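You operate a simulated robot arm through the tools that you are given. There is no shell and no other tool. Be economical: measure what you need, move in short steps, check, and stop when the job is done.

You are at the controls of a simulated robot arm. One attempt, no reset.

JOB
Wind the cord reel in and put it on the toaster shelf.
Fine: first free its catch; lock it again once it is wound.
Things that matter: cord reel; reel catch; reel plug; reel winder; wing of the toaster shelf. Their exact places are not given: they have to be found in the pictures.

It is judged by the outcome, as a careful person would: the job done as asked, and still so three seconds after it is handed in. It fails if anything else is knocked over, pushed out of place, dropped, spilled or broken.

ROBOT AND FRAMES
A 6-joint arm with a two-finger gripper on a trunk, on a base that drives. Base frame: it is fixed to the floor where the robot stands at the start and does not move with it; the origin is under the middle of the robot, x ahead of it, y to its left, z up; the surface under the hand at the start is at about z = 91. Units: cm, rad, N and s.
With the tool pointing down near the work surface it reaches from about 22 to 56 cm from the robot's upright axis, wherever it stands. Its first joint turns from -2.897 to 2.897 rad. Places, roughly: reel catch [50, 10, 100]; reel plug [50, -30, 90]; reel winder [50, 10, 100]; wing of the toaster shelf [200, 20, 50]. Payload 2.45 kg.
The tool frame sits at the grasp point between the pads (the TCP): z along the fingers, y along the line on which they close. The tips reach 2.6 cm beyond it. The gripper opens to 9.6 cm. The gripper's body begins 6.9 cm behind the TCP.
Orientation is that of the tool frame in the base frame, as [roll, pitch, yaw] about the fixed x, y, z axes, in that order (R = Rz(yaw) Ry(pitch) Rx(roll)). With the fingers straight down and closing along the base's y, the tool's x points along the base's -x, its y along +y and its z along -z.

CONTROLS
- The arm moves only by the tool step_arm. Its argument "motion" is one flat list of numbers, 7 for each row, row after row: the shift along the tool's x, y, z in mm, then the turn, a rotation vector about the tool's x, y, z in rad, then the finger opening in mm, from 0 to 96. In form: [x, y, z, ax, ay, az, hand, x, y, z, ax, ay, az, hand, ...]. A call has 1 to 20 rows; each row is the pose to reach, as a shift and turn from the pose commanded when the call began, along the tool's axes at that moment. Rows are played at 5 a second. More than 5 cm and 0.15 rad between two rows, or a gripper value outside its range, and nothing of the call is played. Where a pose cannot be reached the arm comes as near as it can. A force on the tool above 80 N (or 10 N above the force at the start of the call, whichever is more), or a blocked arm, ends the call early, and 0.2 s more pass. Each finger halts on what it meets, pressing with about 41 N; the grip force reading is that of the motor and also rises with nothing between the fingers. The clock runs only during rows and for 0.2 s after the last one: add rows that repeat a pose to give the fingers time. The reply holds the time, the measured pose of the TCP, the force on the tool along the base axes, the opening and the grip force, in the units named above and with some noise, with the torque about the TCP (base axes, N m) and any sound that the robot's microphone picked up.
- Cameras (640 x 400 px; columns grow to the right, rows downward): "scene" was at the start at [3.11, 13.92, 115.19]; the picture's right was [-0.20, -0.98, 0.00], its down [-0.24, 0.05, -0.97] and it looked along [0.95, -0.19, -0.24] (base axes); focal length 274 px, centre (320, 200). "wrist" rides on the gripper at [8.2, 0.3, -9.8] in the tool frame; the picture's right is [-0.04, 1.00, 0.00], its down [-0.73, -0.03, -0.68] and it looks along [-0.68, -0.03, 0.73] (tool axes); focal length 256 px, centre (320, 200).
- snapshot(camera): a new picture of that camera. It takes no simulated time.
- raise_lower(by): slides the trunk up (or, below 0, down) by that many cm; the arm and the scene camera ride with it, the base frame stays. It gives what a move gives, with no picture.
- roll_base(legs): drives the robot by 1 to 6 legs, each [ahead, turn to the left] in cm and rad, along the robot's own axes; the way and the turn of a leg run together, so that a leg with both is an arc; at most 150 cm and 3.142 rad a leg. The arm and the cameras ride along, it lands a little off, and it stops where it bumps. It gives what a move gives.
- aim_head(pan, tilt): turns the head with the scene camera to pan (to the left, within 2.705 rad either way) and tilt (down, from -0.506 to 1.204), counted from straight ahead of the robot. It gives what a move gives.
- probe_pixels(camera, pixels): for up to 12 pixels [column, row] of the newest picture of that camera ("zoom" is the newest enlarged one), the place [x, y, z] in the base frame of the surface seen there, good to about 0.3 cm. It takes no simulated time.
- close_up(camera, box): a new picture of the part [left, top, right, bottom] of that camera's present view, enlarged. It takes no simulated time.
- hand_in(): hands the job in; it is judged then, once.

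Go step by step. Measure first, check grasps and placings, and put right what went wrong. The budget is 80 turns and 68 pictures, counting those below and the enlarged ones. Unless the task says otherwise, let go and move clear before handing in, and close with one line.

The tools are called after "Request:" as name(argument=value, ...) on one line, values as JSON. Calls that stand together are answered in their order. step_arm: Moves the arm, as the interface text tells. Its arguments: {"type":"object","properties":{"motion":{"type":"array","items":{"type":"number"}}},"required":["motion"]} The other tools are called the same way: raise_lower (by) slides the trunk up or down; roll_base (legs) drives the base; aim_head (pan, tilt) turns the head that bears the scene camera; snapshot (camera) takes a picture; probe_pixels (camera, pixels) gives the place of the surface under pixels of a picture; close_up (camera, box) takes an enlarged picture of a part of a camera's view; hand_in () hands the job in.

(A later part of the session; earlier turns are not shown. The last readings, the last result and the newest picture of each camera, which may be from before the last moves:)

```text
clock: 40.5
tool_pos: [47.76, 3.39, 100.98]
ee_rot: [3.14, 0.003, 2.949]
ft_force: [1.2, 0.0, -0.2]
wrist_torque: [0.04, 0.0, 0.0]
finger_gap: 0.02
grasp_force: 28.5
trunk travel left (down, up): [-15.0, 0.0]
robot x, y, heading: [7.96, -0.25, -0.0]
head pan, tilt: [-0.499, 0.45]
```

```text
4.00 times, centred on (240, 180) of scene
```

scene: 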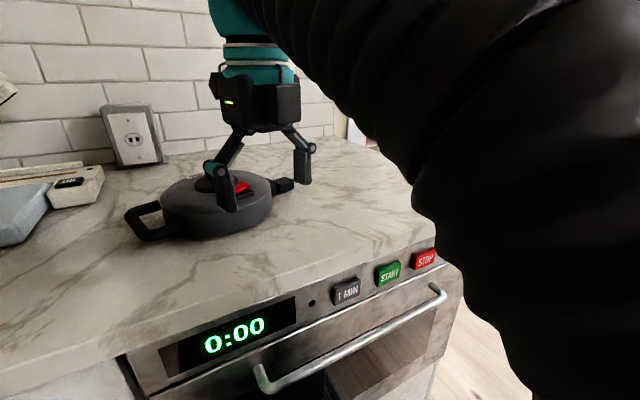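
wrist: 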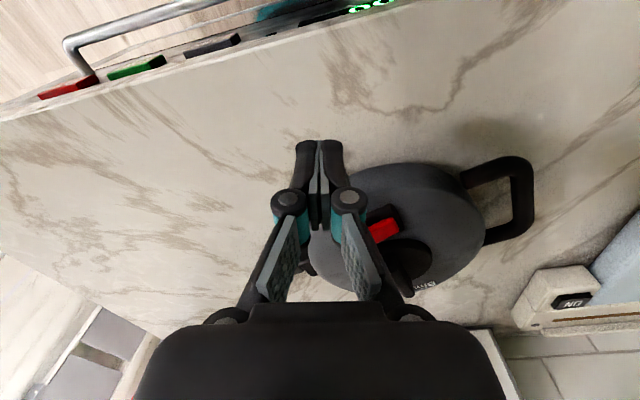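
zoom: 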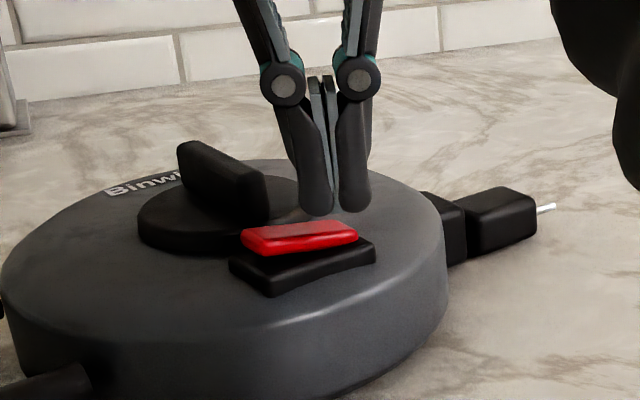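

The rocker has flipped back: catch locked. Now retract the hand and survey the room for the toaster shelf.

Request:
step_arm(motion=[30, 0, 0, 0, 0, 0, 0, 70, 0, 0, 0, 0, 0, 0, 90, 20, 0, 0, 0, 0, 0])

Request:
aim_head(pan=-0.9, tilt=0.2)

Request:
snapshot(camera="scene")

Request:
aim_head(pan=1.2, tilt=0.3)

Request:
snapshot(camera="scene")

```text
clock: 41.3
tool_pos: [39.24, 7.02, 100.77]
ee_rot: [3.137, 0.007, 2.947]
ft_force: [-0.8, 0.5, 0.8]
wrist_torque: [-0.03, 0.02, 0.0]
finger_gap: 0.01
grasp_force: 29.0
trunk travel left (down, up): [-15.0, 0.0]
robot x, y, heading: [7.97, 0.16, -0.001]
head pan, tilt: [-0.499, 0.45]
```

```text
clock: 42.1
tool_pos: [39.3, 7.13, 100.75]
ee_rot: [3.138, 0.008, 2.946]
ft_force: [-0.1, 0.0, 0.0]
wrist_torque: [0.0, -0.02, -0.01]
finger_gap: 0.01
grasp_force: 27.9
trunk travel left (down, up): [-15.0, 0.0]
robot x, y, heading: [7.89, -0.35, -0.003]
head pan, tilt: [-0.901, 0.201]
```

```text
31 pictures are left
```

scene: 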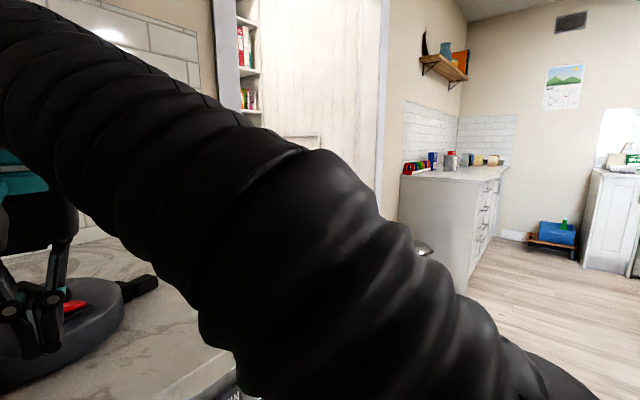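

```text
clock: 44.1
tool_pos: [39.36, 7.07, 100.75]
ee_rot: [3.139, 0.006, 2.949]
ft_force: [-0.4, 0.3, -0.3]
wrist_torque: [-0.03, 0.03, 0.0]
finger_gap: 0.0
grasp_force: 29.0
trunk travel left (down, up): [-15.0, 0.0]
robot x, y, heading: [7.96, 0.2, -0.003]
head pan, tilt: [1.201, 0.3]
```

```text
30 pictures are left
```

scene: 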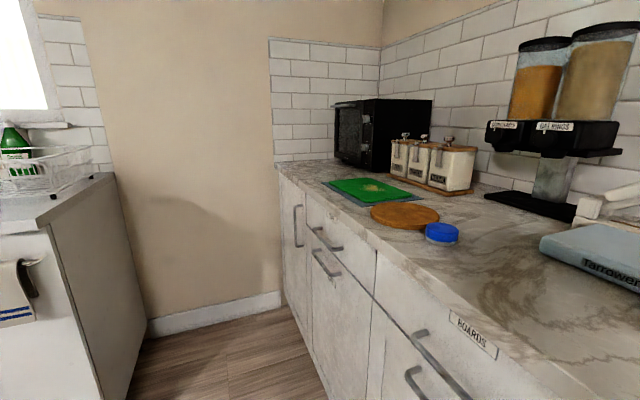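

The initial picture showed something grey in a white frame beyond the counter (515,190). I'll swing the arm left for a clear view and measure it.

Request:
step_arm(motion=[0, 45, 0, 0, 0, 0, 0, 10, 90, 0, 0, 0, 0, 0, 20, 135, 0, 0, 0, 0, 0, 40, 180, 0, 0, 0, 0, 0])

Request:
aim_head(pan=-0.5, tilt=0.25)

Request:
snapshot(camera="scene")

```text
clock: 45.1
tool_pos: [38.91, 25.46, 101.14]
ee_rot: [3.138, 0.004, 2.946]
ft_force: [0.9, -0.6, -0.1]
wrist_torque: [0.05, -0.01, 0.0]
finger_gap: 0.0
grasp_force: 28.5
trunk travel left (down, up): [-15.0, 0.0]
robot x, y, heading: [8.02, 0.3, -0.004]
head pan, tilt: [1.201, 0.3]
```

```text
clock: 46.9
tool_pos: [38.95, 25.45, 100.96]
ee_rot: [3.14, 0.004, 2.945]
ft_force: [0.9, -0.9, -0.4]
wrist_torque: [0.0, -0.01, -0.01]
finger_gap: 0.0
grasp_force: 28.1
trunk travel left (down, up): [-15.0, 0.0]
robot x, y, heading: [7.67, 0.33, -0.003]
head pan, tilt: [-0.499, 0.25]
```

```text
29 pictures are left
```

scene: 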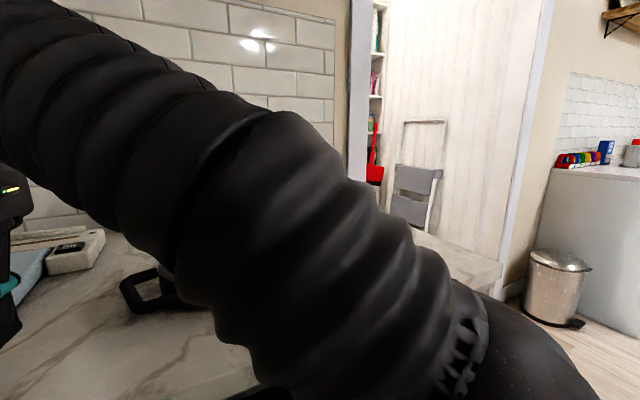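

Request:
probe_pixels(camera="scene", pixels=[[415, 178], [440, 180], [410, 208], [360, 200], [375, 175], [400, 100], [480, 150], [530, 60], [360, 60], [480, 265], [425, 125], [376, 100]])

Request:
close_up(camera="scene", box=[340, 80, 520, 250])

```text
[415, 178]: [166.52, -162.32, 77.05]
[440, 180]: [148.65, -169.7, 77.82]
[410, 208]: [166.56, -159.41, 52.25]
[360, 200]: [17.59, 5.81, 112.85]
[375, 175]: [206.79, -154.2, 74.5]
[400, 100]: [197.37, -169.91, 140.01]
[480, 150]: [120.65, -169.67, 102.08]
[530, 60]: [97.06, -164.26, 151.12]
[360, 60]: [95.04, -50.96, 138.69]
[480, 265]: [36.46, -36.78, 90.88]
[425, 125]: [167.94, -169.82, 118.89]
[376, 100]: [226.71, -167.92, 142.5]
```

```text
2.35 times, centred on (430, 165) of scene
```

zoom: 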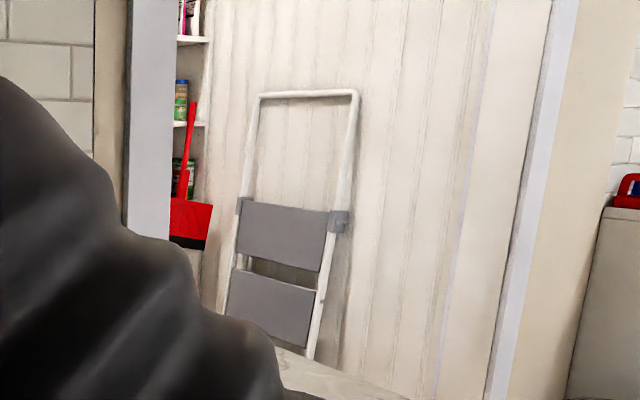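

That is a step ladder; the pantry through the doorway (between y≈−51 and −164 at x≈95) leads behind the wall, where [200,20,50] lies. I'll scout first: back off, tuck the arm, and look along the route.

Request:
roll_base(legs=[[-35, 0]])

Request:
step_arm(motion=[20, -40, 0, 0, 0, 0, 0, 20, -80, 0, 0, 0, 0, 0, 20, -120, 0, 0, 0, 0, 0, 20, -160, 0, 0, 0, 0, 0, 20, -200, 0, 0, 0, 0, 0, 20, -240, 0, 0, 0, 0, 0])

Request:
aim_head(pan=-1.2, tilt=0.35)

Request:
snapshot(camera="scene")

```text
clock: 49.1
tool_pos: [3.39, 25.32, 101.09]
ee_rot: [3.139, 0.004, 2.946]
ft_force: [-0.3, 0.1, -0.3]
wrist_torque: [-0.01, -0.01, 0.02]
finger_gap: 0.0
grasp_force: 28.6
trunk travel left (down, up): [-15.0, 0.0]
robot x, y, heading: [-27.08, -0.35, -0.001]
head pan, tilt: [-0.499, 0.25]
```

```text
clock: 50.5
tool_pos: [-2.53, 2.38, 98.93]
ee_rot: [3.137, 0.004, 2.947]
ft_force: [1.1, -0.5, -0.9]
wrist_torque: [0.01, -0.02, 0.02]
finger_gap: 0.0
grasp_force: 28.6
out of reach, approached as far as the arm can: row 3, 4, 5, 6
trunk travel left (down, up): [-15.0, 0.0]
robot x, y, heading: [-27.63, -0.27, -0.001]
head pan, tilt: [-0.499, 0.25]
```

```text
clock: 51.6
tool_pos: [-2.36, 2.42, 99.04]
ee_rot: [3.137, 0.006, 2.946]
ft_force: [0.4, -0.4, -0.2]
wrist_torque: [0.03, 0.02, -0.01]
finger_gap: 0.0
grasp_force: 28.8
trunk travel left (down, up): [-15.0, 0.0]
robot x, y, heading: [-27.5, 0.28, -0.002]
head pan, tilt: [-1.201, 0.351]
```

```text
27 pictures are left
```

scene: 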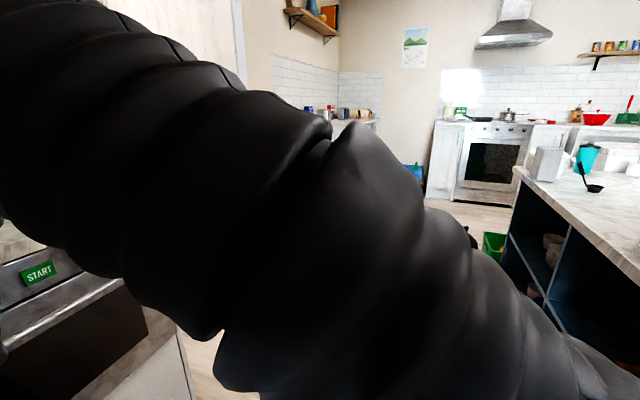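

An island stands at the right. Measuring its corner, the green box and the counter end.

Request:
probe_pixels(camera="scene", pixels=[[515, 172], [640, 260], [505, 262], [493, 245], [180, 345], [200, 345], [375, 135], [440, 190], [480, 220], [240, 390], [110, 310], [600, 180]])

```text
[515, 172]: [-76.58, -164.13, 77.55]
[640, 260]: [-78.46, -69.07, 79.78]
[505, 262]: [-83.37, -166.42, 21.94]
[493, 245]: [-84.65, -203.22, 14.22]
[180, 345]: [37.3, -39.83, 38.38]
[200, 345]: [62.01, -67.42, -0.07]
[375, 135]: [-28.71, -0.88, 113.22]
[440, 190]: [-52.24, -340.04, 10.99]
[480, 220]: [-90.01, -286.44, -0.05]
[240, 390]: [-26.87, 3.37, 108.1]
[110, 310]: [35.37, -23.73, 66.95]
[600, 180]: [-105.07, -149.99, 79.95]
```

The corridor is clear (island front at x≈−77, counter end at y≈−40). Drive: turn right, go 103 cm, turn left, and look at the doorway.

Request:
roll_base(legs=[[0, -1.571], [103, 0], [0, 1.571]])

Request:
aim_head(pan=0.0, tilt=0.4)

Request:
snapshot(camera="scene")

```text
clock: 64.5
tool_pos: [-1.73, -100.06, 98.95]
ee_rot: [3.137, 0.007, 2.947]
ft_force: [-0.2, 0.4, -1.0]
wrist_torque: [-0.01, 0.02, -0.01]
finger_gap: 0.0
grasp_force: 28.4
trunk travel left (down, up): [-15.0, 0.0]
robot x, y, heading: [-26.28, -102.43, -0.005]
head pan, tilt: [-1.201, 0.351]
```

```text
clock: 65.9
tool_pos: [-1.64, -99.96, 98.94]
ee_rot: [3.138, 0.008, 2.946]
ft_force: [-0.2, -0.9, 0.2]
wrist_torque: [-0.03, -0.01, 0.03]
finger_gap: 0.01
grasp_force: 28.3
trunk travel left (down, up): [-15.0, 0.0]
robot x, y, heading: [-26.67, -101.95, -0.002]
head pan, tilt: [0.0, 0.4]
```

```text
26 pictures are left
```

scene: 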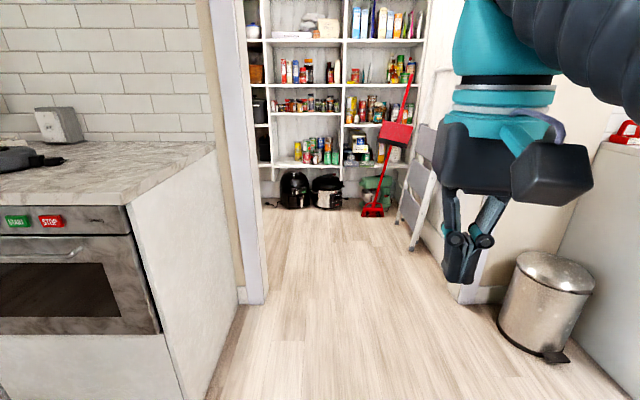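

Doorway clear ahead; ladder and broom to the right inside. Measuring jambs, ladder foot and back shelves.

Request:
probe_pixels(camera="scene", pixels=[[262, 302], [462, 300], [412, 248], [402, 215], [372, 213], [325, 205], [345, 160], [270, 200], [505, 320], [215, 395], [275, 160], [320, 40]])

```text
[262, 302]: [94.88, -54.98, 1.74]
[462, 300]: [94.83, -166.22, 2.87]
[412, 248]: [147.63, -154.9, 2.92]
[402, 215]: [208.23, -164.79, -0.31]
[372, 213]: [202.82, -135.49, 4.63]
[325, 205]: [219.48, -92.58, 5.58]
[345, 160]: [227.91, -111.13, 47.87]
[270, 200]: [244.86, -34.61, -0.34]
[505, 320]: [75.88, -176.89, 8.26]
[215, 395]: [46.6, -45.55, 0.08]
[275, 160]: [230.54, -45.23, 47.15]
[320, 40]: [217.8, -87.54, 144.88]
```

Opening spans y −55…−166 with shelves at x≈217. Drive 150 ahead, then look left.

Request:
roll_base(legs=[[150, 0]])

Request:
aim_head(pan=0.95, tilt=0.45)

Request:
snapshot(camera="scene")

```text
clock: 73.4
tool_pos: [149.4, -100.68, 98.94]
ee_rot: [3.138, 0.005, 2.943]
ft_force: [0.4, 0.1, -0.4]
wrist_torque: [-0.01, 0.02, 0.03]
finger_gap: 0.0
grasp_force: 28.4
trunk travel left (down, up): [-15.0, 0.0]
robot x, y, heading: [123.9, -102.57, -0.005]
head pan, tilt: [0.0, 0.4]
```

```text
clock: 74.6
tool_pos: [149.36, -100.69, 99.0]
ee_rot: [3.138, 0.009, 2.943]
ft_force: [0.6, 0.1, -0.4]
wrist_torque: [-0.02, -0.03, 0.03]
finger_gap: 0.0
grasp_force: 28.3
trunk travel left (down, up): [-15.0, 0.0]
robot x, y, heading: [124.25, -102.82, -0.004]
head pan, tilt: [0.949, 0.45]
```

```text
25 pictures are left
```

scene: 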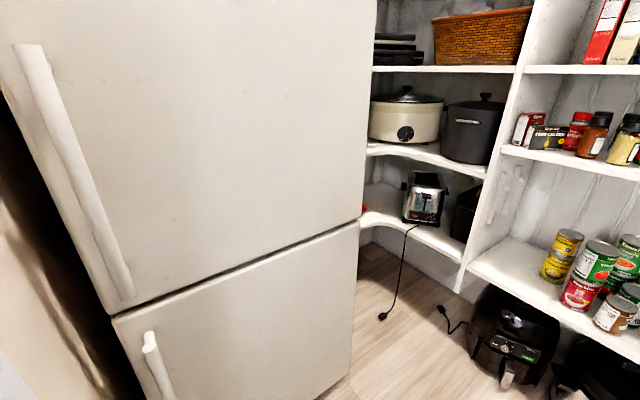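

The toaster at (425,200) sits on an L-shaped corner shelf; its wing goes left at (385,200), behind the fridge. Measuring.

Request:
probe_pixels(camera="scene", pixels=[[375, 220], [380, 195], [370, 218], [440, 240], [425, 215], [363, 208], [350, 370], [365, 130], [382, 317], [110, 320], [405, 150], [520, 330]])

Request:
close_up(camera="scene", box=[340, 120, 520, 260])

```text
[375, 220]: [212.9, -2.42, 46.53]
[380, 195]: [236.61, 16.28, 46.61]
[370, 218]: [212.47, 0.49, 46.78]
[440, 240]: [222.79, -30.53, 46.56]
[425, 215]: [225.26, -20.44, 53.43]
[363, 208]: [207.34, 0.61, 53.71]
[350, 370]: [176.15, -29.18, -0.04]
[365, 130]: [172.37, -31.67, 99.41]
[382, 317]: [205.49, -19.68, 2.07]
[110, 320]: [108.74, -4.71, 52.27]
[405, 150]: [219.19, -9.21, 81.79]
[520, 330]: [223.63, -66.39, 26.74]
```

```text
2.86 times, centred on (430, 190) of scene
```

zoom: 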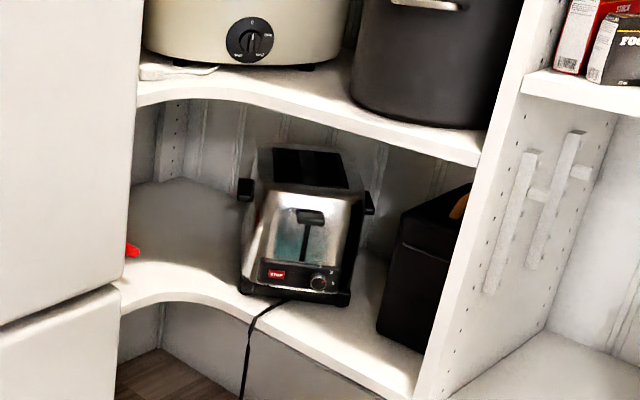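

The shelf top is z≈46.6 with another shelf about 33 cm above; the wing lies at x≈180–212, y>0, beside the fridge (edge x≈175). I'll drive closer, avoiding the right-hand shelves, and look into the wing.

Request:
roll_base(legs=[[0, 0.5], [62, 0], [0, 1.07]])

Request:
aim_head(pan=-0.25, tilt=0.6)

Request:
snapshot(camera="scene")

```text
clock: 82.2
tool_pos: [176.07, -48.77, 99.0]
ee_rot: [3.137, 0.009, -1.772]
ft_force: [-0.9, -0.3, -0.3]
wrist_torque: [0.01, 0.02, -0.03]
finger_gap: 0.0
grasp_force: 28.0
trunk travel left (down, up): [-15.0, 0.0]
robot x, y, heading: [177.89, -73.8, 1.563]
head pan, tilt: [0.949, 0.45]
```

```text
clock: 83.6
tool_pos: [175.95, -48.76, 98.96]
ee_rot: [3.138, 0.006, -1.773]
ft_force: [0.3, -0.2, -0.3]
wrist_torque: [0.0, 0.0, -0.04]
finger_gap: 0.01
grasp_force: 28.5
trunk travel left (down, up): [-15.0, 0.0]
robot x, y, heading: [178.27, -74.15, 1.564]
head pan, tilt: [-0.25, 0.6]
```

```text
23 pictures are left
```

scene: 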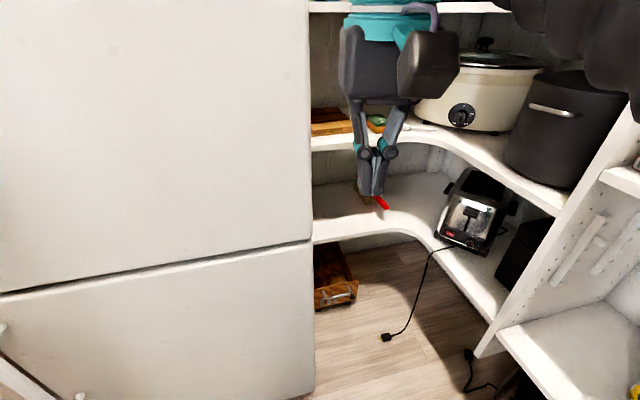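

The wing appears at (335–420, 200–230), partly hidden by the hand; something small with red is at (380,202). I'll move the hand left and look closer.

Request:
step_arm(motion=[0, 40, 0, 0, 0, 0, 0, 0, 80, 0, 0, 0, 0, 0, 0, 110, 0, 0, 0, 0, 0])

Request:
close_up(camera="scene", box=[300, 90, 520, 270])

```text
clock: 84.4
tool_pos: [165.05, -46.62, 98.98]
ee_rot: [3.14, 0.006, -1.772]
ft_force: [-0.1, -0.3, -0.9]
wrist_torque: [0.01, 0.07, 0.0]
finger_gap: 0.01
grasp_force: 28.2
trunk travel left (down, up): [-15.0, 0.0]
robot x, y, heading: [178.35, -73.57, 1.569]
head pan, tilt: [-0.25, 0.6]
```

```text
2.22 times, centred on (410, 180) of scene
```

zoom: 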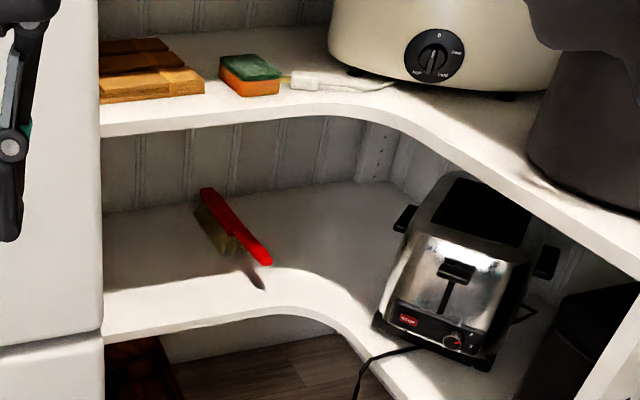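

A red-handled brush lies on the wing. Mapping free space around it.

Request:
probe_pixels(camera="zoom", pixels=[[205, 192], [265, 262], [262, 285], [200, 215], [235, 250], [110, 330], [110, 225], [330, 300], [380, 190], [400, 225], [375, 320], [300, 310]])

Request:
probe_pixels(camera="zoom", pixels=[[180, 320], [240, 312], [280, 220], [330, 240], [250, 195], [150, 280], [105, 130], [300, 105], [230, 90], [340, 270], [290, 280], [310, 200]])

```text
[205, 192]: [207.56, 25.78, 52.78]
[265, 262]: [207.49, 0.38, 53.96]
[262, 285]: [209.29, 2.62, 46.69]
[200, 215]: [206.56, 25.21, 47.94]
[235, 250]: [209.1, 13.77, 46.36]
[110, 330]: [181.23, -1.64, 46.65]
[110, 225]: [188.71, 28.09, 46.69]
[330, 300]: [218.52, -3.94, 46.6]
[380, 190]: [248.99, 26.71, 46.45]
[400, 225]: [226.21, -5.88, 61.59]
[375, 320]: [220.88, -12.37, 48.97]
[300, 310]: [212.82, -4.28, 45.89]
```

```text
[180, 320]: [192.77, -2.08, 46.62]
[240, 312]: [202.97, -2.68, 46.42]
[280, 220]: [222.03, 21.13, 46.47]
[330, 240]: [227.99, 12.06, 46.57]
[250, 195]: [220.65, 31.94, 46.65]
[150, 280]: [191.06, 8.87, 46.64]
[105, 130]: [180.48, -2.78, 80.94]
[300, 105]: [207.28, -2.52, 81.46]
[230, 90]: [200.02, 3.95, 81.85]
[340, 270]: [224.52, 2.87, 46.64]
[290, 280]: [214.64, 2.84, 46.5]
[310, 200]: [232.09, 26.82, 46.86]
```

Brush occupies x≈205–209, y 0–26; the free bay is x≈177–204, y −2…32, enough for the ~17 cm reel (centre ≈[190.5,14]). I'll check floor obstacles (cord plugs, air fryer, fridge corner) before moving in for a dry reach test.

Request:
probe_pixels(camera="scene", pixels=[[468, 353], [387, 337], [475, 385], [312, 395], [314, 200], [490, 350], [505, 385], [330, 300], [445, 330], [318, 180]])

Request:
step_arm(motion=[0, -40, 0, 0, 0, 0, 0, 0, -80, 0, 0, 0, 0, 0, 0, -120, 0, 0, 0, 0, 0])

```text
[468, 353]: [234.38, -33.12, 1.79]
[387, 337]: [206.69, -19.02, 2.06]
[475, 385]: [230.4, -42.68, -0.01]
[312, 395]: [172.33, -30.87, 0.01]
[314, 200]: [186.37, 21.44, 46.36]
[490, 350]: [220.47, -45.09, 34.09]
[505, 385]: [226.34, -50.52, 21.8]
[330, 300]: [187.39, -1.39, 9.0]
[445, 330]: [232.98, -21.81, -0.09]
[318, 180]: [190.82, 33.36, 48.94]
```

```text
clock: 85.2
tool_pos: [176.78, -48.95, 98.93]
ee_rot: [3.139, 0.007, -1.77]
ft_force: [0.4, 0.9, -0.4]
wrist_torque: [0.01, 0.02, -0.01]
finger_gap: 0.0
grasp_force: 28.4
trunk travel left (down, up): [-15.0, 0.0]
robot x, y, heading: [178.01, -73.58, 1.565]
head pan, tilt: [-0.25, 0.6]
```

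All clear (fridge corner [172,−31], crate only under the shelf). Drive to about (191,−49), lower the trunk, and align the hand.

Request:
roll_base(legs=[[0, -0.48], [28, 0], [0, 0.485]])

Request:
raise_lower(by=-15)

Request:
step_arm(motion=[-20, 0, 30, 0, -0.08, -0.1, 0, -40, 0, 70, 0, -0.1, -0.2, 0, -60, 0, 110, 0, -0.1, -0.2, 0, -60, 0, 150, 0, -0.2, -0.2, 0, -60, 0, 190, 0, -0.3, -0.2, 0])

```text
clock: 89.5
tool_pos: [195.0, -24.05, 98.93]
ee_rot: [3.138, 0.007, -1.971]
ft_force: [0.5, 0.4, -1.0]
wrist_torque: [-0.03, 0.0, 0.06]
finger_gap: 0.01
grasp_force: 28.3
trunk travel left (down, up): [-15.0, 0.0]
robot x, y, heading: [191.63, -48.47, 1.365]
head pan, tilt: [-0.25, 0.6]
stopped in leg 3: the robot was blocked; the commanded pose is now the measured one
```

```text
clock: 91.3
tool_pos: [195.27, -24.12, 83.9]
ee_rot: [3.138, 0.007, -1.969]
ft_force: [-0.7, 0.2, -0.4]
wrist_torque: [-0.01, -0.01, 0.05]
finger_gap: 0.0
grasp_force: 28.7
trunk travel left (down, up): [0.0, 15.0]
robot x, y, heading: [191.37, -49.25, 1.36]
head pan, tilt: [-0.25, 0.6]
```

```text
clock: 92.5
tool_pos: [197.35, -18.41, 64.88]
ee_rot: [-3.11, 0.306, -1.766]
ft_force: [-0.2, 0.3, -0.8]
wrist_torque: [0.02, 0.0, 0.0]
finger_gap: 0.0
grasp_force: 28.1
trunk travel left (down, up): [0.0, 15.0]
robot x, y, heading: [191.54, -48.85, 1.355]
head pan, tilt: [-0.25, 0.6]
```

The last turn was blocked at heading 1.36. I'll look to see what is near.

Request:
snapshot(camera="scene")

Request:
aim_head(pan=0.7, tilt=0.9)

Request:
snapshot(camera="scene")

```text
21 pictures are left
```

scene: 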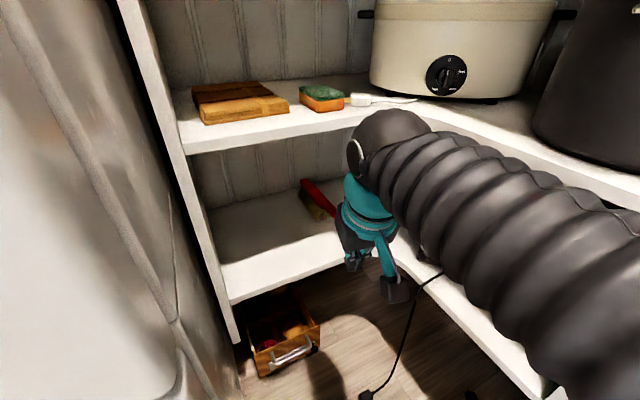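

```text
clock: 93.7
tool_pos: [197.47, -18.48, 65.05]
ee_rot: [-3.112, 0.305, -1.765]
ft_force: [-0.8, -0.5, -1.3]
wrist_torque: [-0.01, -0.02, -0.01]
finger_gap: 0.0
grasp_force: 28.5
trunk travel left (down, up): [0.0, 15.0]
robot x, y, heading: [191.5, -48.73, 1.357]
head pan, tilt: [0.7, 0.901]
```

```text
20 pictures are left
```

scene: 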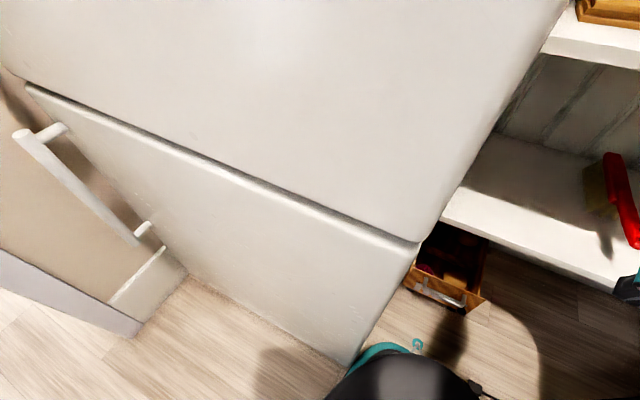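

The base nose just touched the fridge front; position is otherwise good. Dry-run reach: tilt the hand forward and go to about [191.5, 13, 55.5] in the bay.

Request:
step_arm(motion=[-32, 15, 22, 0, -0.07, 0, 0, -64, 30, 45, 0, -0.14, 0, 0, -96, 45, 68, 0, -0.2, 0, 0, -128, 60, 90, 0, -0.27, 0, 0, -160, 75, 113, 0, -0.34, 0, 0, -192, 90, 135, 0, -0.4, 0, 0, -224, 105, 158, 0, -0.45, 0, 0, -254, 119, 180, 0, -0.5, 0, 0, -254, 119, 180, 0, -0.5, 0, 0])

Request:
aim_head(pan=0.1, tilt=0.6)

Request:
snapshot(camera="scene")

```text
clock: 95.7
tool_pos: [192.12, 12.81, 55.01]
ee_rot: [-3.102, 0.806, -1.745]
ft_force: [-0.2, 0.1, 0.3]
wrist_torque: [0.03, -0.01, -0.01]
finger_gap: 0.0
grasp_force: 28.7
trunk travel left (down, up): [0.0, 15.0]
robot x, y, heading: [191.68, -48.57, 1.357]
head pan, tilt: [0.7, 0.901]
```

```text
clock: 96.7
tool_pos: [192.19, 12.82, 55.09]
ee_rot: [-3.1, 0.806, -1.746]
ft_force: [-0.7, 0.2, -0.3]
wrist_torque: [0.03, -0.01, 0.0]
finger_gap: 0.01
grasp_force: 28.7
trunk travel left (down, up): [0.0, 15.0]
robot x, y, heading: [191.64, -48.54, 1.356]
head pan, tilt: [0.099, 0.6]
```

```text
19 pictures are left
```

scene: 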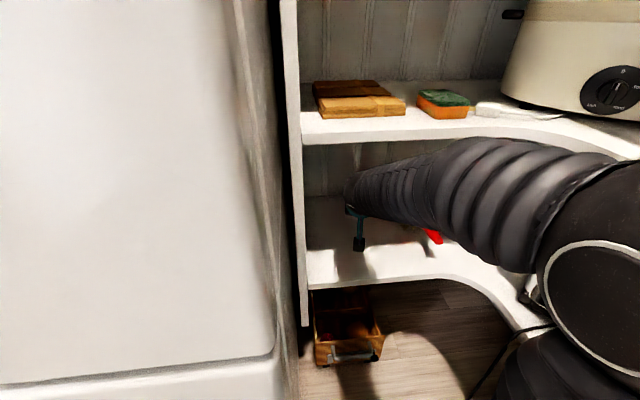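

The bay is comfortably reachable with the 0.8 rad tilt. I'll measure the left panel, then retract along the same path, raise the trunk and go fetch the reel.

Request:
probe_pixels(camera="scene", pixels=[[303, 250], [306, 200], [310, 275], [320, 270], [315, 215], [433, 238]])

Request:
step_arm(motion=[22, -10, -38, 0, 0.06, 0, 0, 50, -25, -60, 0, 0.12, 0, 0, 80, -38, -90, 0, 0.18, 0, 0, 110, -50, -125, 0, 0.25, 0, 0, 120, -65, -165, 0, 0.32, 0, 0, 130, -80, -205, 0, 0.38, 0, 0, 140, -95, -245, 0, 0.45, 0, 0, 140, -105, -270, 0, 0.5, 0, 0])

```text
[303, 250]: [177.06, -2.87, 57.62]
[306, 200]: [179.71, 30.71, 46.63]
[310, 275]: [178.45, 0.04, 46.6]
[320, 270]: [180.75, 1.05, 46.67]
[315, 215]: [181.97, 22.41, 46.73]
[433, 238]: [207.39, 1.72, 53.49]
```

```text
clock: 98.5
tool_pos: [196.33, -17.57, 63.91]
ee_rot: [-3.114, 0.306, -1.764]
ft_force: [0.0, 0.0, 0.2]
wrist_torque: [0.0, 0.01, 0.03]
finger_gap: 0.0
grasp_force: 28.6
trunk travel left (down, up): [0.0, 15.0]
robot x, y, heading: [191.73, -48.87, 1.357]
head pan, tilt: [0.099, 0.6]
```

Bay is x 178–205, so the reel centre goes to x≈191.5. Now back out, raise the trunk, and return to the counter.

Request:
roll_base(legs=[[-50, 0], [0, 1.785], [150, 0], [58, 0], [0, -1.571], [100, 0]])

Request:
raise_lower(by=15)

```text
clock: 124.3
tool_pos: [-27.66, 33.93, 63.99]
ee_rot: [-3.112, 0.306, -1.561]
ft_force: [-0.5, -0.5, -0.1]
wrist_torque: [0.0, 0.01, 0.04]
finger_gap: 0.0
grasp_force: 28.8
trunk travel left (down, up): [0.0, 15.0]
robot x, y, heading: [-26.05, 2.44, 1.562]
head pan, tilt: [0.099, 0.6]
```

```text
clock: 126.1
tool_pos: [-27.61, 33.9, 78.92]
ee_rot: [-3.111, 0.305, -1.562]
ft_force: [-0.1, 0.6, -0.7]
wrist_torque: [-0.01, -0.01, 0.04]
finger_gap: 0.0
grasp_force: 28.5
trunk travel left (down, up): [-15.0, 0.0]
robot x, y, heading: [-25.51, 2.59, 1.565]
head pan, tilt: [0.099, 0.6]
```

Raise the hand and tilt it to 0.8 rad, then turn to the counter and approach.

Request:
step_arm(motion=[-13, 0, -43, 0, -0.08, 0, 0, -27, 0, -86, 0, -0.16, 0, 0, -40, 0, -129, 0, -0.25, 0, 0, -54, 0, -172, 0, -0.33, 0, 0, -67, 0, -215, 0, -0.42, 0, 0, -81, 0, -250, 0, -0.5, 0, 0])

Request:
roll_base(legs=[[0, -1.565], [33, 0]])

Request:
aim_head(pan=-0.2, tilt=0.5)

Request:
snapshot(camera="wrist")

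Request:
snapshot(camera="scene")

```text
clock: 127.5
tool_pos: [-28.44, 34.07, 105.32]
ee_rot: [-3.101, 0.807, -1.54]
ft_force: [1.0, 0.0, -0.2]
wrist_torque: [-0.03, -0.02, 0.02]
finger_gap: 0.0
grasp_force: 28.4
trunk travel left (down, up): [-15.0, 0.0]
robot x, y, heading: [-26.05, 2.64, 1.559]
head pan, tilt: [0.099, 0.6]
```

```text
clock: 133.4
tool_pos: [38.76, 5.03, 105.25]
ee_rot: [-3.103, 0.807, -3.105]
ft_force: [-0.4, -0.2, 0.5]
wrist_torque: [-0.02, 0.0, -0.01]
finger_gap: 0.0
grasp_force: 28.5
trunk travel left (down, up): [-15.0, 0.0]
robot x, y, heading: [6.74, 2.71, -0.0]
head pan, tilt: [0.099, 0.6]
```

```text
clock: 134.2
tool_pos: [38.68, 5.0, 105.25]
ee_rot: [-3.101, 0.806, -3.106]
ft_force: [0.0, 0.1, -0.2]
wrist_torque: [-0.01, 0.0, 0.0]
finger_gap: 0.0
grasp_force: 28.2
trunk travel left (down, up): [-15.0, 0.0]
robot x, y, heading: [7.14, 2.45, -0.003]
head pan, tilt: [-0.201, 0.499]
```

```text
18 pictures are left
```

wrist: 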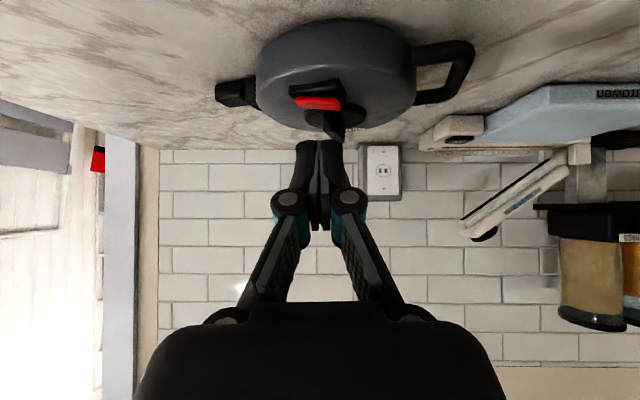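

```text
17 pictures are left
```

scene: 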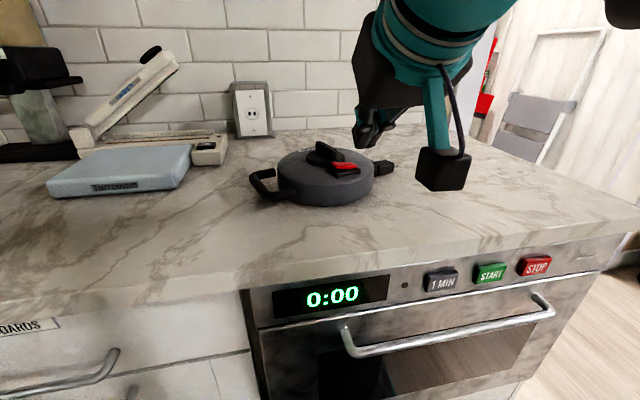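

The reel stands as left. Enlarging to get the bar's exact place and direction.

Request:
close_up(camera="scene", box=[240, 130, 400, 215])

Request:
probe_pixels(camera="wrist", pixels=[[335, 135], [335, 125], [322, 118], [318, 103], [440, 60], [235, 92]])

```text
4.00 times, centred on (320, 172) of scene
```

zoom: 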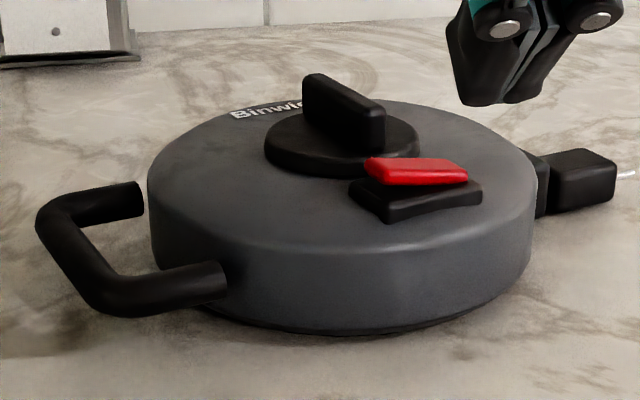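

```text
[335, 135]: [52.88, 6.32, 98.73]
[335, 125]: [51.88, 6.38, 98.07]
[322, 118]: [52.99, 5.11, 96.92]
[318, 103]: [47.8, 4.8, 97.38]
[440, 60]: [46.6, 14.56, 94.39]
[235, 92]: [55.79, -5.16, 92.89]
```

Request:
probe_pixels(camera="zoom", pixels=[[365, 108], [340, 92], [315, 78], [375, 105], [370, 125], [320, 105], [305, 85], [384, 130], [270, 150], [415, 140], [350, 172], [340, 115]])

```text
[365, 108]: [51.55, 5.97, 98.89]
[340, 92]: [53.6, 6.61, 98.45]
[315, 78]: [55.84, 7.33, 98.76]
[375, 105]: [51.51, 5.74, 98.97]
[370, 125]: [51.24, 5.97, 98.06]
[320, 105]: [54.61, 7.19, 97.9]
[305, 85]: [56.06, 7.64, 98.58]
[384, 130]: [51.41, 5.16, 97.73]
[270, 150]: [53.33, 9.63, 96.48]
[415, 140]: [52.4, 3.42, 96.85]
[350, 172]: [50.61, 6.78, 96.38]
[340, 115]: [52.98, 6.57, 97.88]
```

The bar lies at ≈[54, 6.4], direction 0.29 rad, perpendicular to the handle–plug axis (28.7 cm long overall), so in the 27 cm bay the reel must go in turned by ~1 rad, with the hand's camera side up to clear the brush. For that grip I'll stand further left (y≈27).

Request:
roll_base(legs=[[-33, 0], [0, 1.571], [24.5, 0], [0, -1.571], [33, 0]])

Request:
step_arm(motion=[10, 0, 0, 0, 0.14, 0, 0, 20, 0, 0, 0, 0.28, 0, 0, 30, 0, 0, 0, 0.42, 0, 0, 40, 0, 0, 0, 0.56, 0, 0, 45, 0, 0, 0, 0.68, 0, 0, 50, 0, 0, 0, 0.8, 0, 0])

```text
clock: 147.2
tool_pos: [38.57, 28.96, 105.21]
ee_rot: [-3.102, 0.806, -3.113]
ft_force: [0.0, -0.2, -0.4]
wrist_torque: [-0.01, -0.03, 0.04]
finger_gap: 0.0
grasp_force: 28.0
trunk travel left (down, up): [-15.0, 0.0]
robot x, y, heading: [6.72, 26.86, 0.002]
head pan, tilt: [-0.201, 0.499]
```

```text
clock: 148.6
tool_pos: [35.48, 28.89, 99.87]
ee_rot: [-3.113, 0.009, -3.14]
ft_force: [-0.9, -1.3, -0.5]
wrist_torque: [0.01, -0.05, 0.02]
finger_gap: 0.0
grasp_force: 28.2
out of reach, approached as far as the arm can: row 6
trunk travel left (down, up): [-15.0, 0.0]
robot x, y, heading: [6.76, 27.11, -0.011]
head pan, tilt: [-0.201, 0.499]
```

Vertical now. Swing to y≈12 and start rotating the hand about its axis.

Request:
step_arm(motion=[0, -45, 0, -0.028, 0, 0, 0, 0, -90, 0, -0.028, 0, 0, 0, 0, -130, 0, -0.028, 0, 0, 0, 0, -170, 0, -0.028, 0, 0, 0])

Request:
step_arm(motion=[0, 0, 0, 0, 0, 0.145, 0, 0, 0, 0, 0, 0, 0.29, 0, 0, 0, 0, 0, 0, 0.435, 0, 0, 0, 0, 0, 0, 0.58, 0, 0, 0, 0, 0, 0, 0.725, 0, 0, 0, 0, 0, 0, 0.87, 0, 0, 0, 0, 0, 0, 1.015, 0, 0, 0, 0, 0, 0, 1.16, 0, 0, 0, 0, 0, 0, 1.305, 0, 0, 0, 0, 0, 0, 1.45, 0, 0, 0, 0, 0, 0, 1.595, 0, 0, 0, 0, 0, 0, 1.74, 0, 0, 0, 0, 0, 0, 1.885, 0, 0, 0, 0, 0, 0, 2.03, 0, 0, 0, 0, 0, 0, 2.175, 0, 0, 0, 0, 0, 0, 2.32, 0, 0, 0, 0, 0, 0, 2.465, 0, 0, 0, 0, 0, 0, 2.61, 0, 0, 0, 0, 0, 0, 2.755, 0, 0, 0, 0, 0, 0, 2.84, 0])

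```text
clock: 149.6
tool_pos: [35.48, 11.91, 100.45]
ee_rot: [-3.141, 0.005, -3.139]
ft_force: [-0.2, 0.1, -0.5]
wrist_torque: [-0.05, -0.01, 0.0]
finger_gap: 0.0
grasp_force: 28.8
trunk travel left (down, up): [-15.0, 0.0]
robot x, y, heading: [7.24, 26.42, -0.007]
head pan, tilt: [-0.201, 0.499]
```

```text
clock: 153.8
tool_pos: [35.63, 11.91, 100.49]
ee_rot: [3.138, -0.006, 0.302]
ft_force: [0.5, -0.5, 0.8]
wrist_torque: [0.01, 0.02, -0.01]
finger_gap: 0.0
grasp_force: 28.7
trunk travel left (down, up): [-15.0, 0.0]
robot x, y, heading: [6.9, 26.86, -0.004]
head pan, tilt: [-0.201, 0.499]
```

Camera side now faces forward-up. Tilt the fingers forward 0.85 rad, rise, open 60 mm and line up behind the bar.

Request:
step_arm(motion=[0, 15, -5, 0, 0.14, 0, 0, 0, 35, -10, 0, 0.28, 0, 0, 0, 55, -18, 0, 0.42, 0, 20, 0, 75, -25, 0, 0.56, 0, 40, 10, 95, -35, 0, 0.7, 0, 60, 30, 107, -40, 0, 0.85, 0, 60, 60, 107, -40, 0, 0.85, 0, 60, 60, 107, -40, 0, 0.85, 0, 60])

Request:
snapshot(camera="wrist")

Request:
snapshot(camera="scene")

```text
clock: 155.6
tool_pos: [44.56, 3.44, 104.62]
ee_rot: [3.137, -0.856, 0.306]
ft_force: [-0.7, 0.1, 0.4]
wrist_torque: [0.0, -0.01, -0.01]
finger_gap: 5.99
grasp_force: 0.1
trunk travel left (down, up): [-15.0, 0.0]
robot x, y, heading: [6.91, 26.7, -0.004]
head pan, tilt: [-0.201, 0.499]
```

```text
15 pictures are left
```

wrist: 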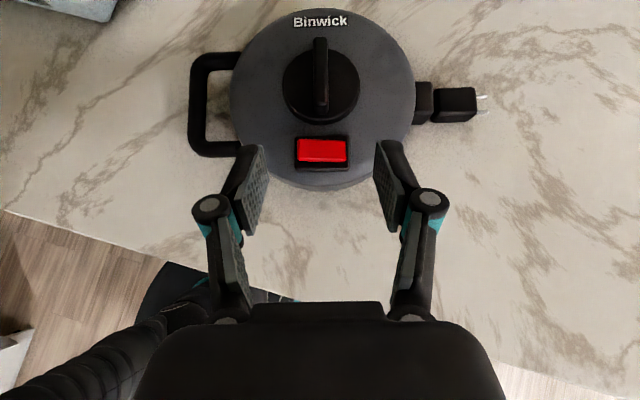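

```text
14 pictures are left
```

scene: 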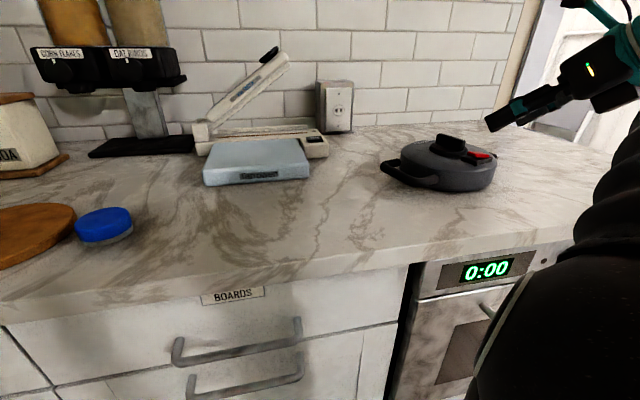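

Excellent view from above: the bar at (320,75) is aligned with the hand's axis. Measuring the bar, handle and plug.

Request:
probe_pixels(camera="wrist", pixels=[[320, 42], [320, 102], [321, 75], [286, 85], [357, 85], [195, 75], [205, 150], [475, 105], [487, 98], [238, 100], [413, 100], [232, 60]])

```text
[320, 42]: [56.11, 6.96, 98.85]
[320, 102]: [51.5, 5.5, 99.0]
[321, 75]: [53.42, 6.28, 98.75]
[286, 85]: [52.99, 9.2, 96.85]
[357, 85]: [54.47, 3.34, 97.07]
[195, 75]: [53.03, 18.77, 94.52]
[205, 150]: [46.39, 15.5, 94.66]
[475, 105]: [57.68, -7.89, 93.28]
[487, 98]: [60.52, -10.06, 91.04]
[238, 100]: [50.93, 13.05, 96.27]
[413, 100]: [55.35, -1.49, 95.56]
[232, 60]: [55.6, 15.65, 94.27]
```

Move above the bar, descend to z≈99.65 and close.

Request:
step_arm(motion=[19, 1, 39, 0, 0, 0, 60, 38, 1, 79, 0, 0, 0, 60, 28, 1, 88, 0, 0, 0, 60, 18, 1, 96, 0, 0, 0, 60, 18, 1, 96, 0, 0, 0, 30, 18, 1, 96, 0, 0, 0, 0, 18, 1, 96, 0, 0, 0, 0, 18, 1, 96, 0, 0, 0, 0])

Request:
snapshot(camera="wrist")

```text
clock: 157.4
tool_pos: [52.49, 5.9, 99.68]
ee_rot: [3.138, -0.854, 0.306]
ft_force: [-3.3, 4.0, -0.1]
wrist_torque: [0.3, -0.05, 0.11]
finger_gap: 1.18
grasp_force: 39.0
trunk travel left (down, up): [-15.0, 0.0]
robot x, y, heading: [7.14, 26.42, -0.003]
head pan, tilt: [-0.201, 0.499]
```

```text
13 pictures are left
```

wrist: 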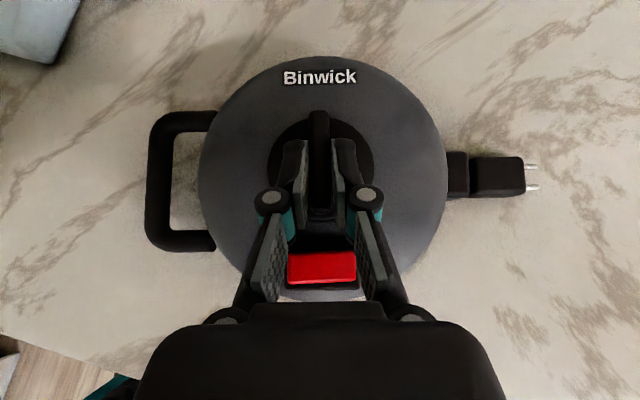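

Good grip (1.18 cm). Lift 2 cm slowly and check.

Request:
step_arm(motion=[4, 0, -3.3, 0, 0, 0, 0, 8, 0, -6.6, 0, 0, 0, 0, 11, 0, -10, 0, 0, 0, 0, 15, 0, -13, 0, 0, 0, 0, 15, 0, -13, 0, 0, 0, 0])

Request:
close_up(camera="scene", box=[360, 90, 560, 210])

```text
clock: 158.6
tool_pos: [52.47, 5.94, 101.54]
ee_rot: [3.139, -0.855, 0.305]
ft_force: [-0.9, 0.0, -12.2]
wrist_torque: [0.0, 0.18, -0.01]
finger_gap: 1.18
grasp_force: 38.5
trunk travel left (down, up): [-15.0, 0.0]
robot x, y, heading: [7.01, 26.52, -0.007]
head pan, tilt: [-0.201, 0.499]
```

```text
3.20 times, centred on (460, 150) of scene
```

zoom: 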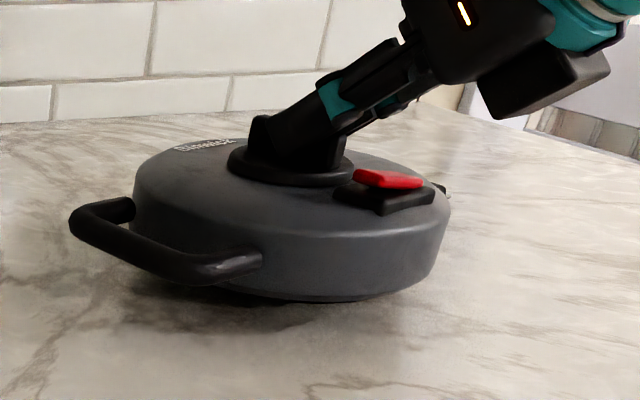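

The reel hangs level, 12 N. Lift a bit more and back away from the counter.

Request:
step_arm(motion=[6, 0, -5, 0, 0, 0, 0, 12, 0, -10, 0, 0, 0, 0, 18, 0, -15, 0, 0, 0, 0, 18, 0, -15, 0, 0, 0, 0])

Request:
roll_base(legs=[[-38, 0]])

```text
clock: 159.6
tool_pos: [52.58, 5.93, 103.89]
ee_rot: [3.139, -0.854, 0.307]
ft_force: [-0.7, -0.1, -11.8]
wrist_torque: [-0.04, 0.15, 0.0]
finger_gap: 1.19
grasp_force: 38.5
trunk travel left (down, up): [-15.0, 0.0]
robot x, y, heading: [6.83, 26.97, -0.004]
head pan, tilt: [-0.201, 0.499]
```

```text
clock: 162.0
tool_pos: [14.87, 6.16, 103.89]
ee_rot: [3.139, -0.855, 0.305]
ft_force: [0.0, -0.4, -11.5]
wrist_torque: [0.03, 0.15, 0.0]
finger_gap: 1.18
grasp_force: 38.9
trunk travel left (down, up): [-15.0, 0.0]
robot x, y, heading: [-30.75, 27.14, -0.002]
head pan, tilt: [-0.201, 0.499]
```

Bring the reel in front of the robot and turn it left 0.5 rad about the vertical, keeping it level.

Request:
step_arm(motion=[-1, -32, -1, 0.0755, 0, -0.0655, 0, -2, -64, -2, 0.151, 0, -0.131, 0, -3, -96, -4, 0.2265, 0, -0.1965, 0, -4, -128, -5, 0.302, 0, -0.262, 0, -5, -160, -6, 0.3775, 0, -0.3275, 0, -5, -160, -6, 0.3775, 0, -0.3275, 0])

```text
clock: 163.4
tool_pos: [9.25, 21.24, 103.83]
ee_rot: [3.141, -0.857, 0.805]
ft_force: [0.5, -0.8, -11.7]
wrist_torque: [-0.09, 0.16, -0.02]
finger_gap: 1.2
grasp_force: 38.8
trunk travel left (down, up): [-15.0, 0.0]
robot x, y, heading: [-31.11, 26.83, -0.011]
head pan, tilt: [-0.201, 0.499]
```

Stable. Drive the route: down the corridor, in front of the doorway, turn round, and start reversing into the pantry.

Request:
roll_base(legs=[[0, -1.566], [130, 0], [0, 1.571], [50, 0], [0, 3.141], [-100, 0]])

Request:
aim_head(pan=-0.3, tilt=0.5)

Request:
snapshot(camera="scene")

```text
clock: 192.3
tool_pos: [77.86, -99.58, 103.77]
ee_rot: [3.14, -0.854, -2.34]
ft_force: [-0.7, -0.9, -12.0]
wrist_torque: [0.14, -0.15, 0.0]
finger_gap: 1.16
grasp_force: 38.7
trunk travel left (down, up): [-15.0, 0.0]
robot x, y, heading: [117.53, -105.38, 3.13]
head pan, tilt: [-0.201, 0.499]
```

```text
clock: 193.0
tool_pos: [77.84, -99.66, 103.71]
ee_rot: [-3.141, -0.853, -2.342]
ft_force: [0.3, -0.2, -11.7]
wrist_torque: [0.12, -0.16, -0.04]
finger_gap: 1.15
grasp_force: 38.8
trunk travel left (down, up): [-15.0, 0.0]
robot x, y, heading: [118.06, -105.18, 3.134]
head pan, tilt: [-0.3, 0.499]
```

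```text
11 pictures are left
```

scene: 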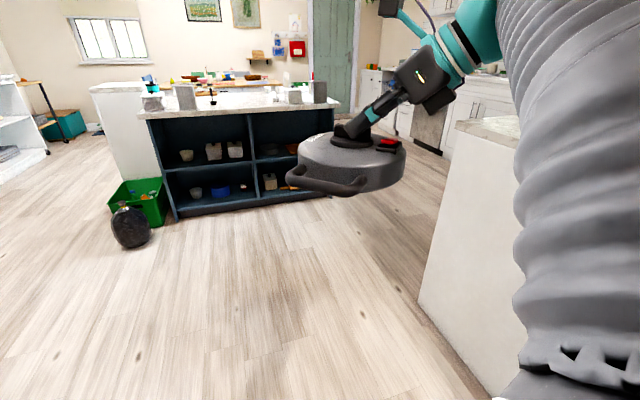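

The reel is secure. Continue reversing to x≈185 and turn to face the shelf, then lower the trunk.

Request:
roll_base(legs=[[-67, 0], [0, -1.73]])

Request:
raise_lower(by=-15)

```text
clock: 196.1
tool_pos: [137.12, -100.16, 103.54]
ee_rot: [-3.14, -0.852, -2.337]
ft_force: [0.1, -0.3, -12.0]
wrist_torque: [0.13, -0.16, 0.01]
finger_gap: 1.19
grasp_force: 38.7
trunk travel left (down, up): [-15.0, 0.0]
robot x, y, heading: [177.26, -105.87, 3.144]
head pan, tilt: [-0.3, 0.499]
stopped in leg 1: the robot was blocked; the commanded pose is now the measured one
```

```text
clock: 197.9
tool_pos: [137.14, -100.41, 88.76]
ee_rot: [3.141, -0.852, -2.334]
ft_force: [-0.4, -0.6, -11.6]
wrist_torque: [0.13, -0.21, -0.04]
finger_gap: 1.15
grasp_force: 39.2
trunk travel left (down, up): [0.0, 15.0]
robot x, y, heading: [177.57, -105.89, 3.138]
head pan, tilt: [-0.3, 0.499]
```

Reversing was blocked at x≈177. I'll ease forward 4 cm and look behind at what was touched.

Request:
roll_base(legs=[[4, 0]])

Request:
aim_head(pan=2.7, tilt=0.8)

Request:
snapshot(camera="scene")

```text
clock: 198.8
tool_pos: [133.27, -100.25, 88.63]
ee_rot: [3.141, -0.854, -2.334]
ft_force: [0.2, 0.3, -12.1]
wrist_torque: [0.11, -0.12, 0.02]
finger_gap: 1.17
grasp_force: 38.6
trunk travel left (down, up): [0.0, 15.0]
robot x, y, heading: [173.48, -105.56, 3.141]
head pan, tilt: [-0.3, 0.499]
```

```text
clock: 201.4
tool_pos: [133.05, -100.24, 88.62]
ee_rot: [3.142, -0.854, -2.334]
ft_force: [-0.7, -0.5, -12.6]
wrist_torque: [0.11, -0.17, 0.01]
finger_gap: 1.18
grasp_force: 38.7
trunk travel left (down, up): [0.0, 15.0]
robot x, y, heading: [173.18, -105.61, 3.141]
head pan, tilt: [2.7, 0.799]
```

```text
10 pictures are left
```

scene: 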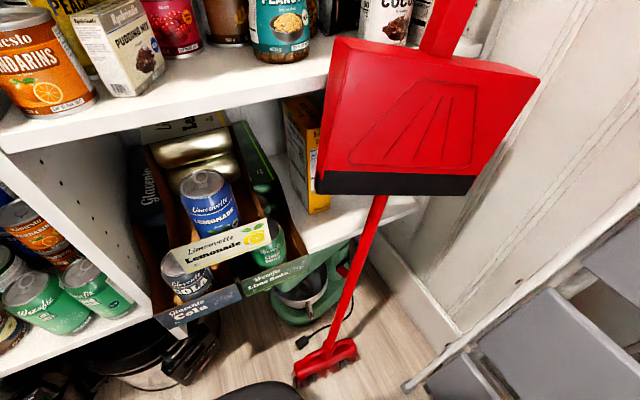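

Nothing has fallen. Checking whether the broom or pots shifted compared with earlier readings.

Request:
probe_pixels(camera="scene", pixels=[[320, 368], [350, 345], [258, 392], [190, 355], [130, 370], [235, 390], [400, 100], [375, 50], [420, 388]])

```text
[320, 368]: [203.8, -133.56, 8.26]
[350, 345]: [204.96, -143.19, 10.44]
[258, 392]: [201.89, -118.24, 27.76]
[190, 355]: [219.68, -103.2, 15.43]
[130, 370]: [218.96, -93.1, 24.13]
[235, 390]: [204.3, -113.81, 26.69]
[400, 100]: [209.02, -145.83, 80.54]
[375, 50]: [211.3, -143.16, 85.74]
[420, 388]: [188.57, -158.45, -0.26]
```

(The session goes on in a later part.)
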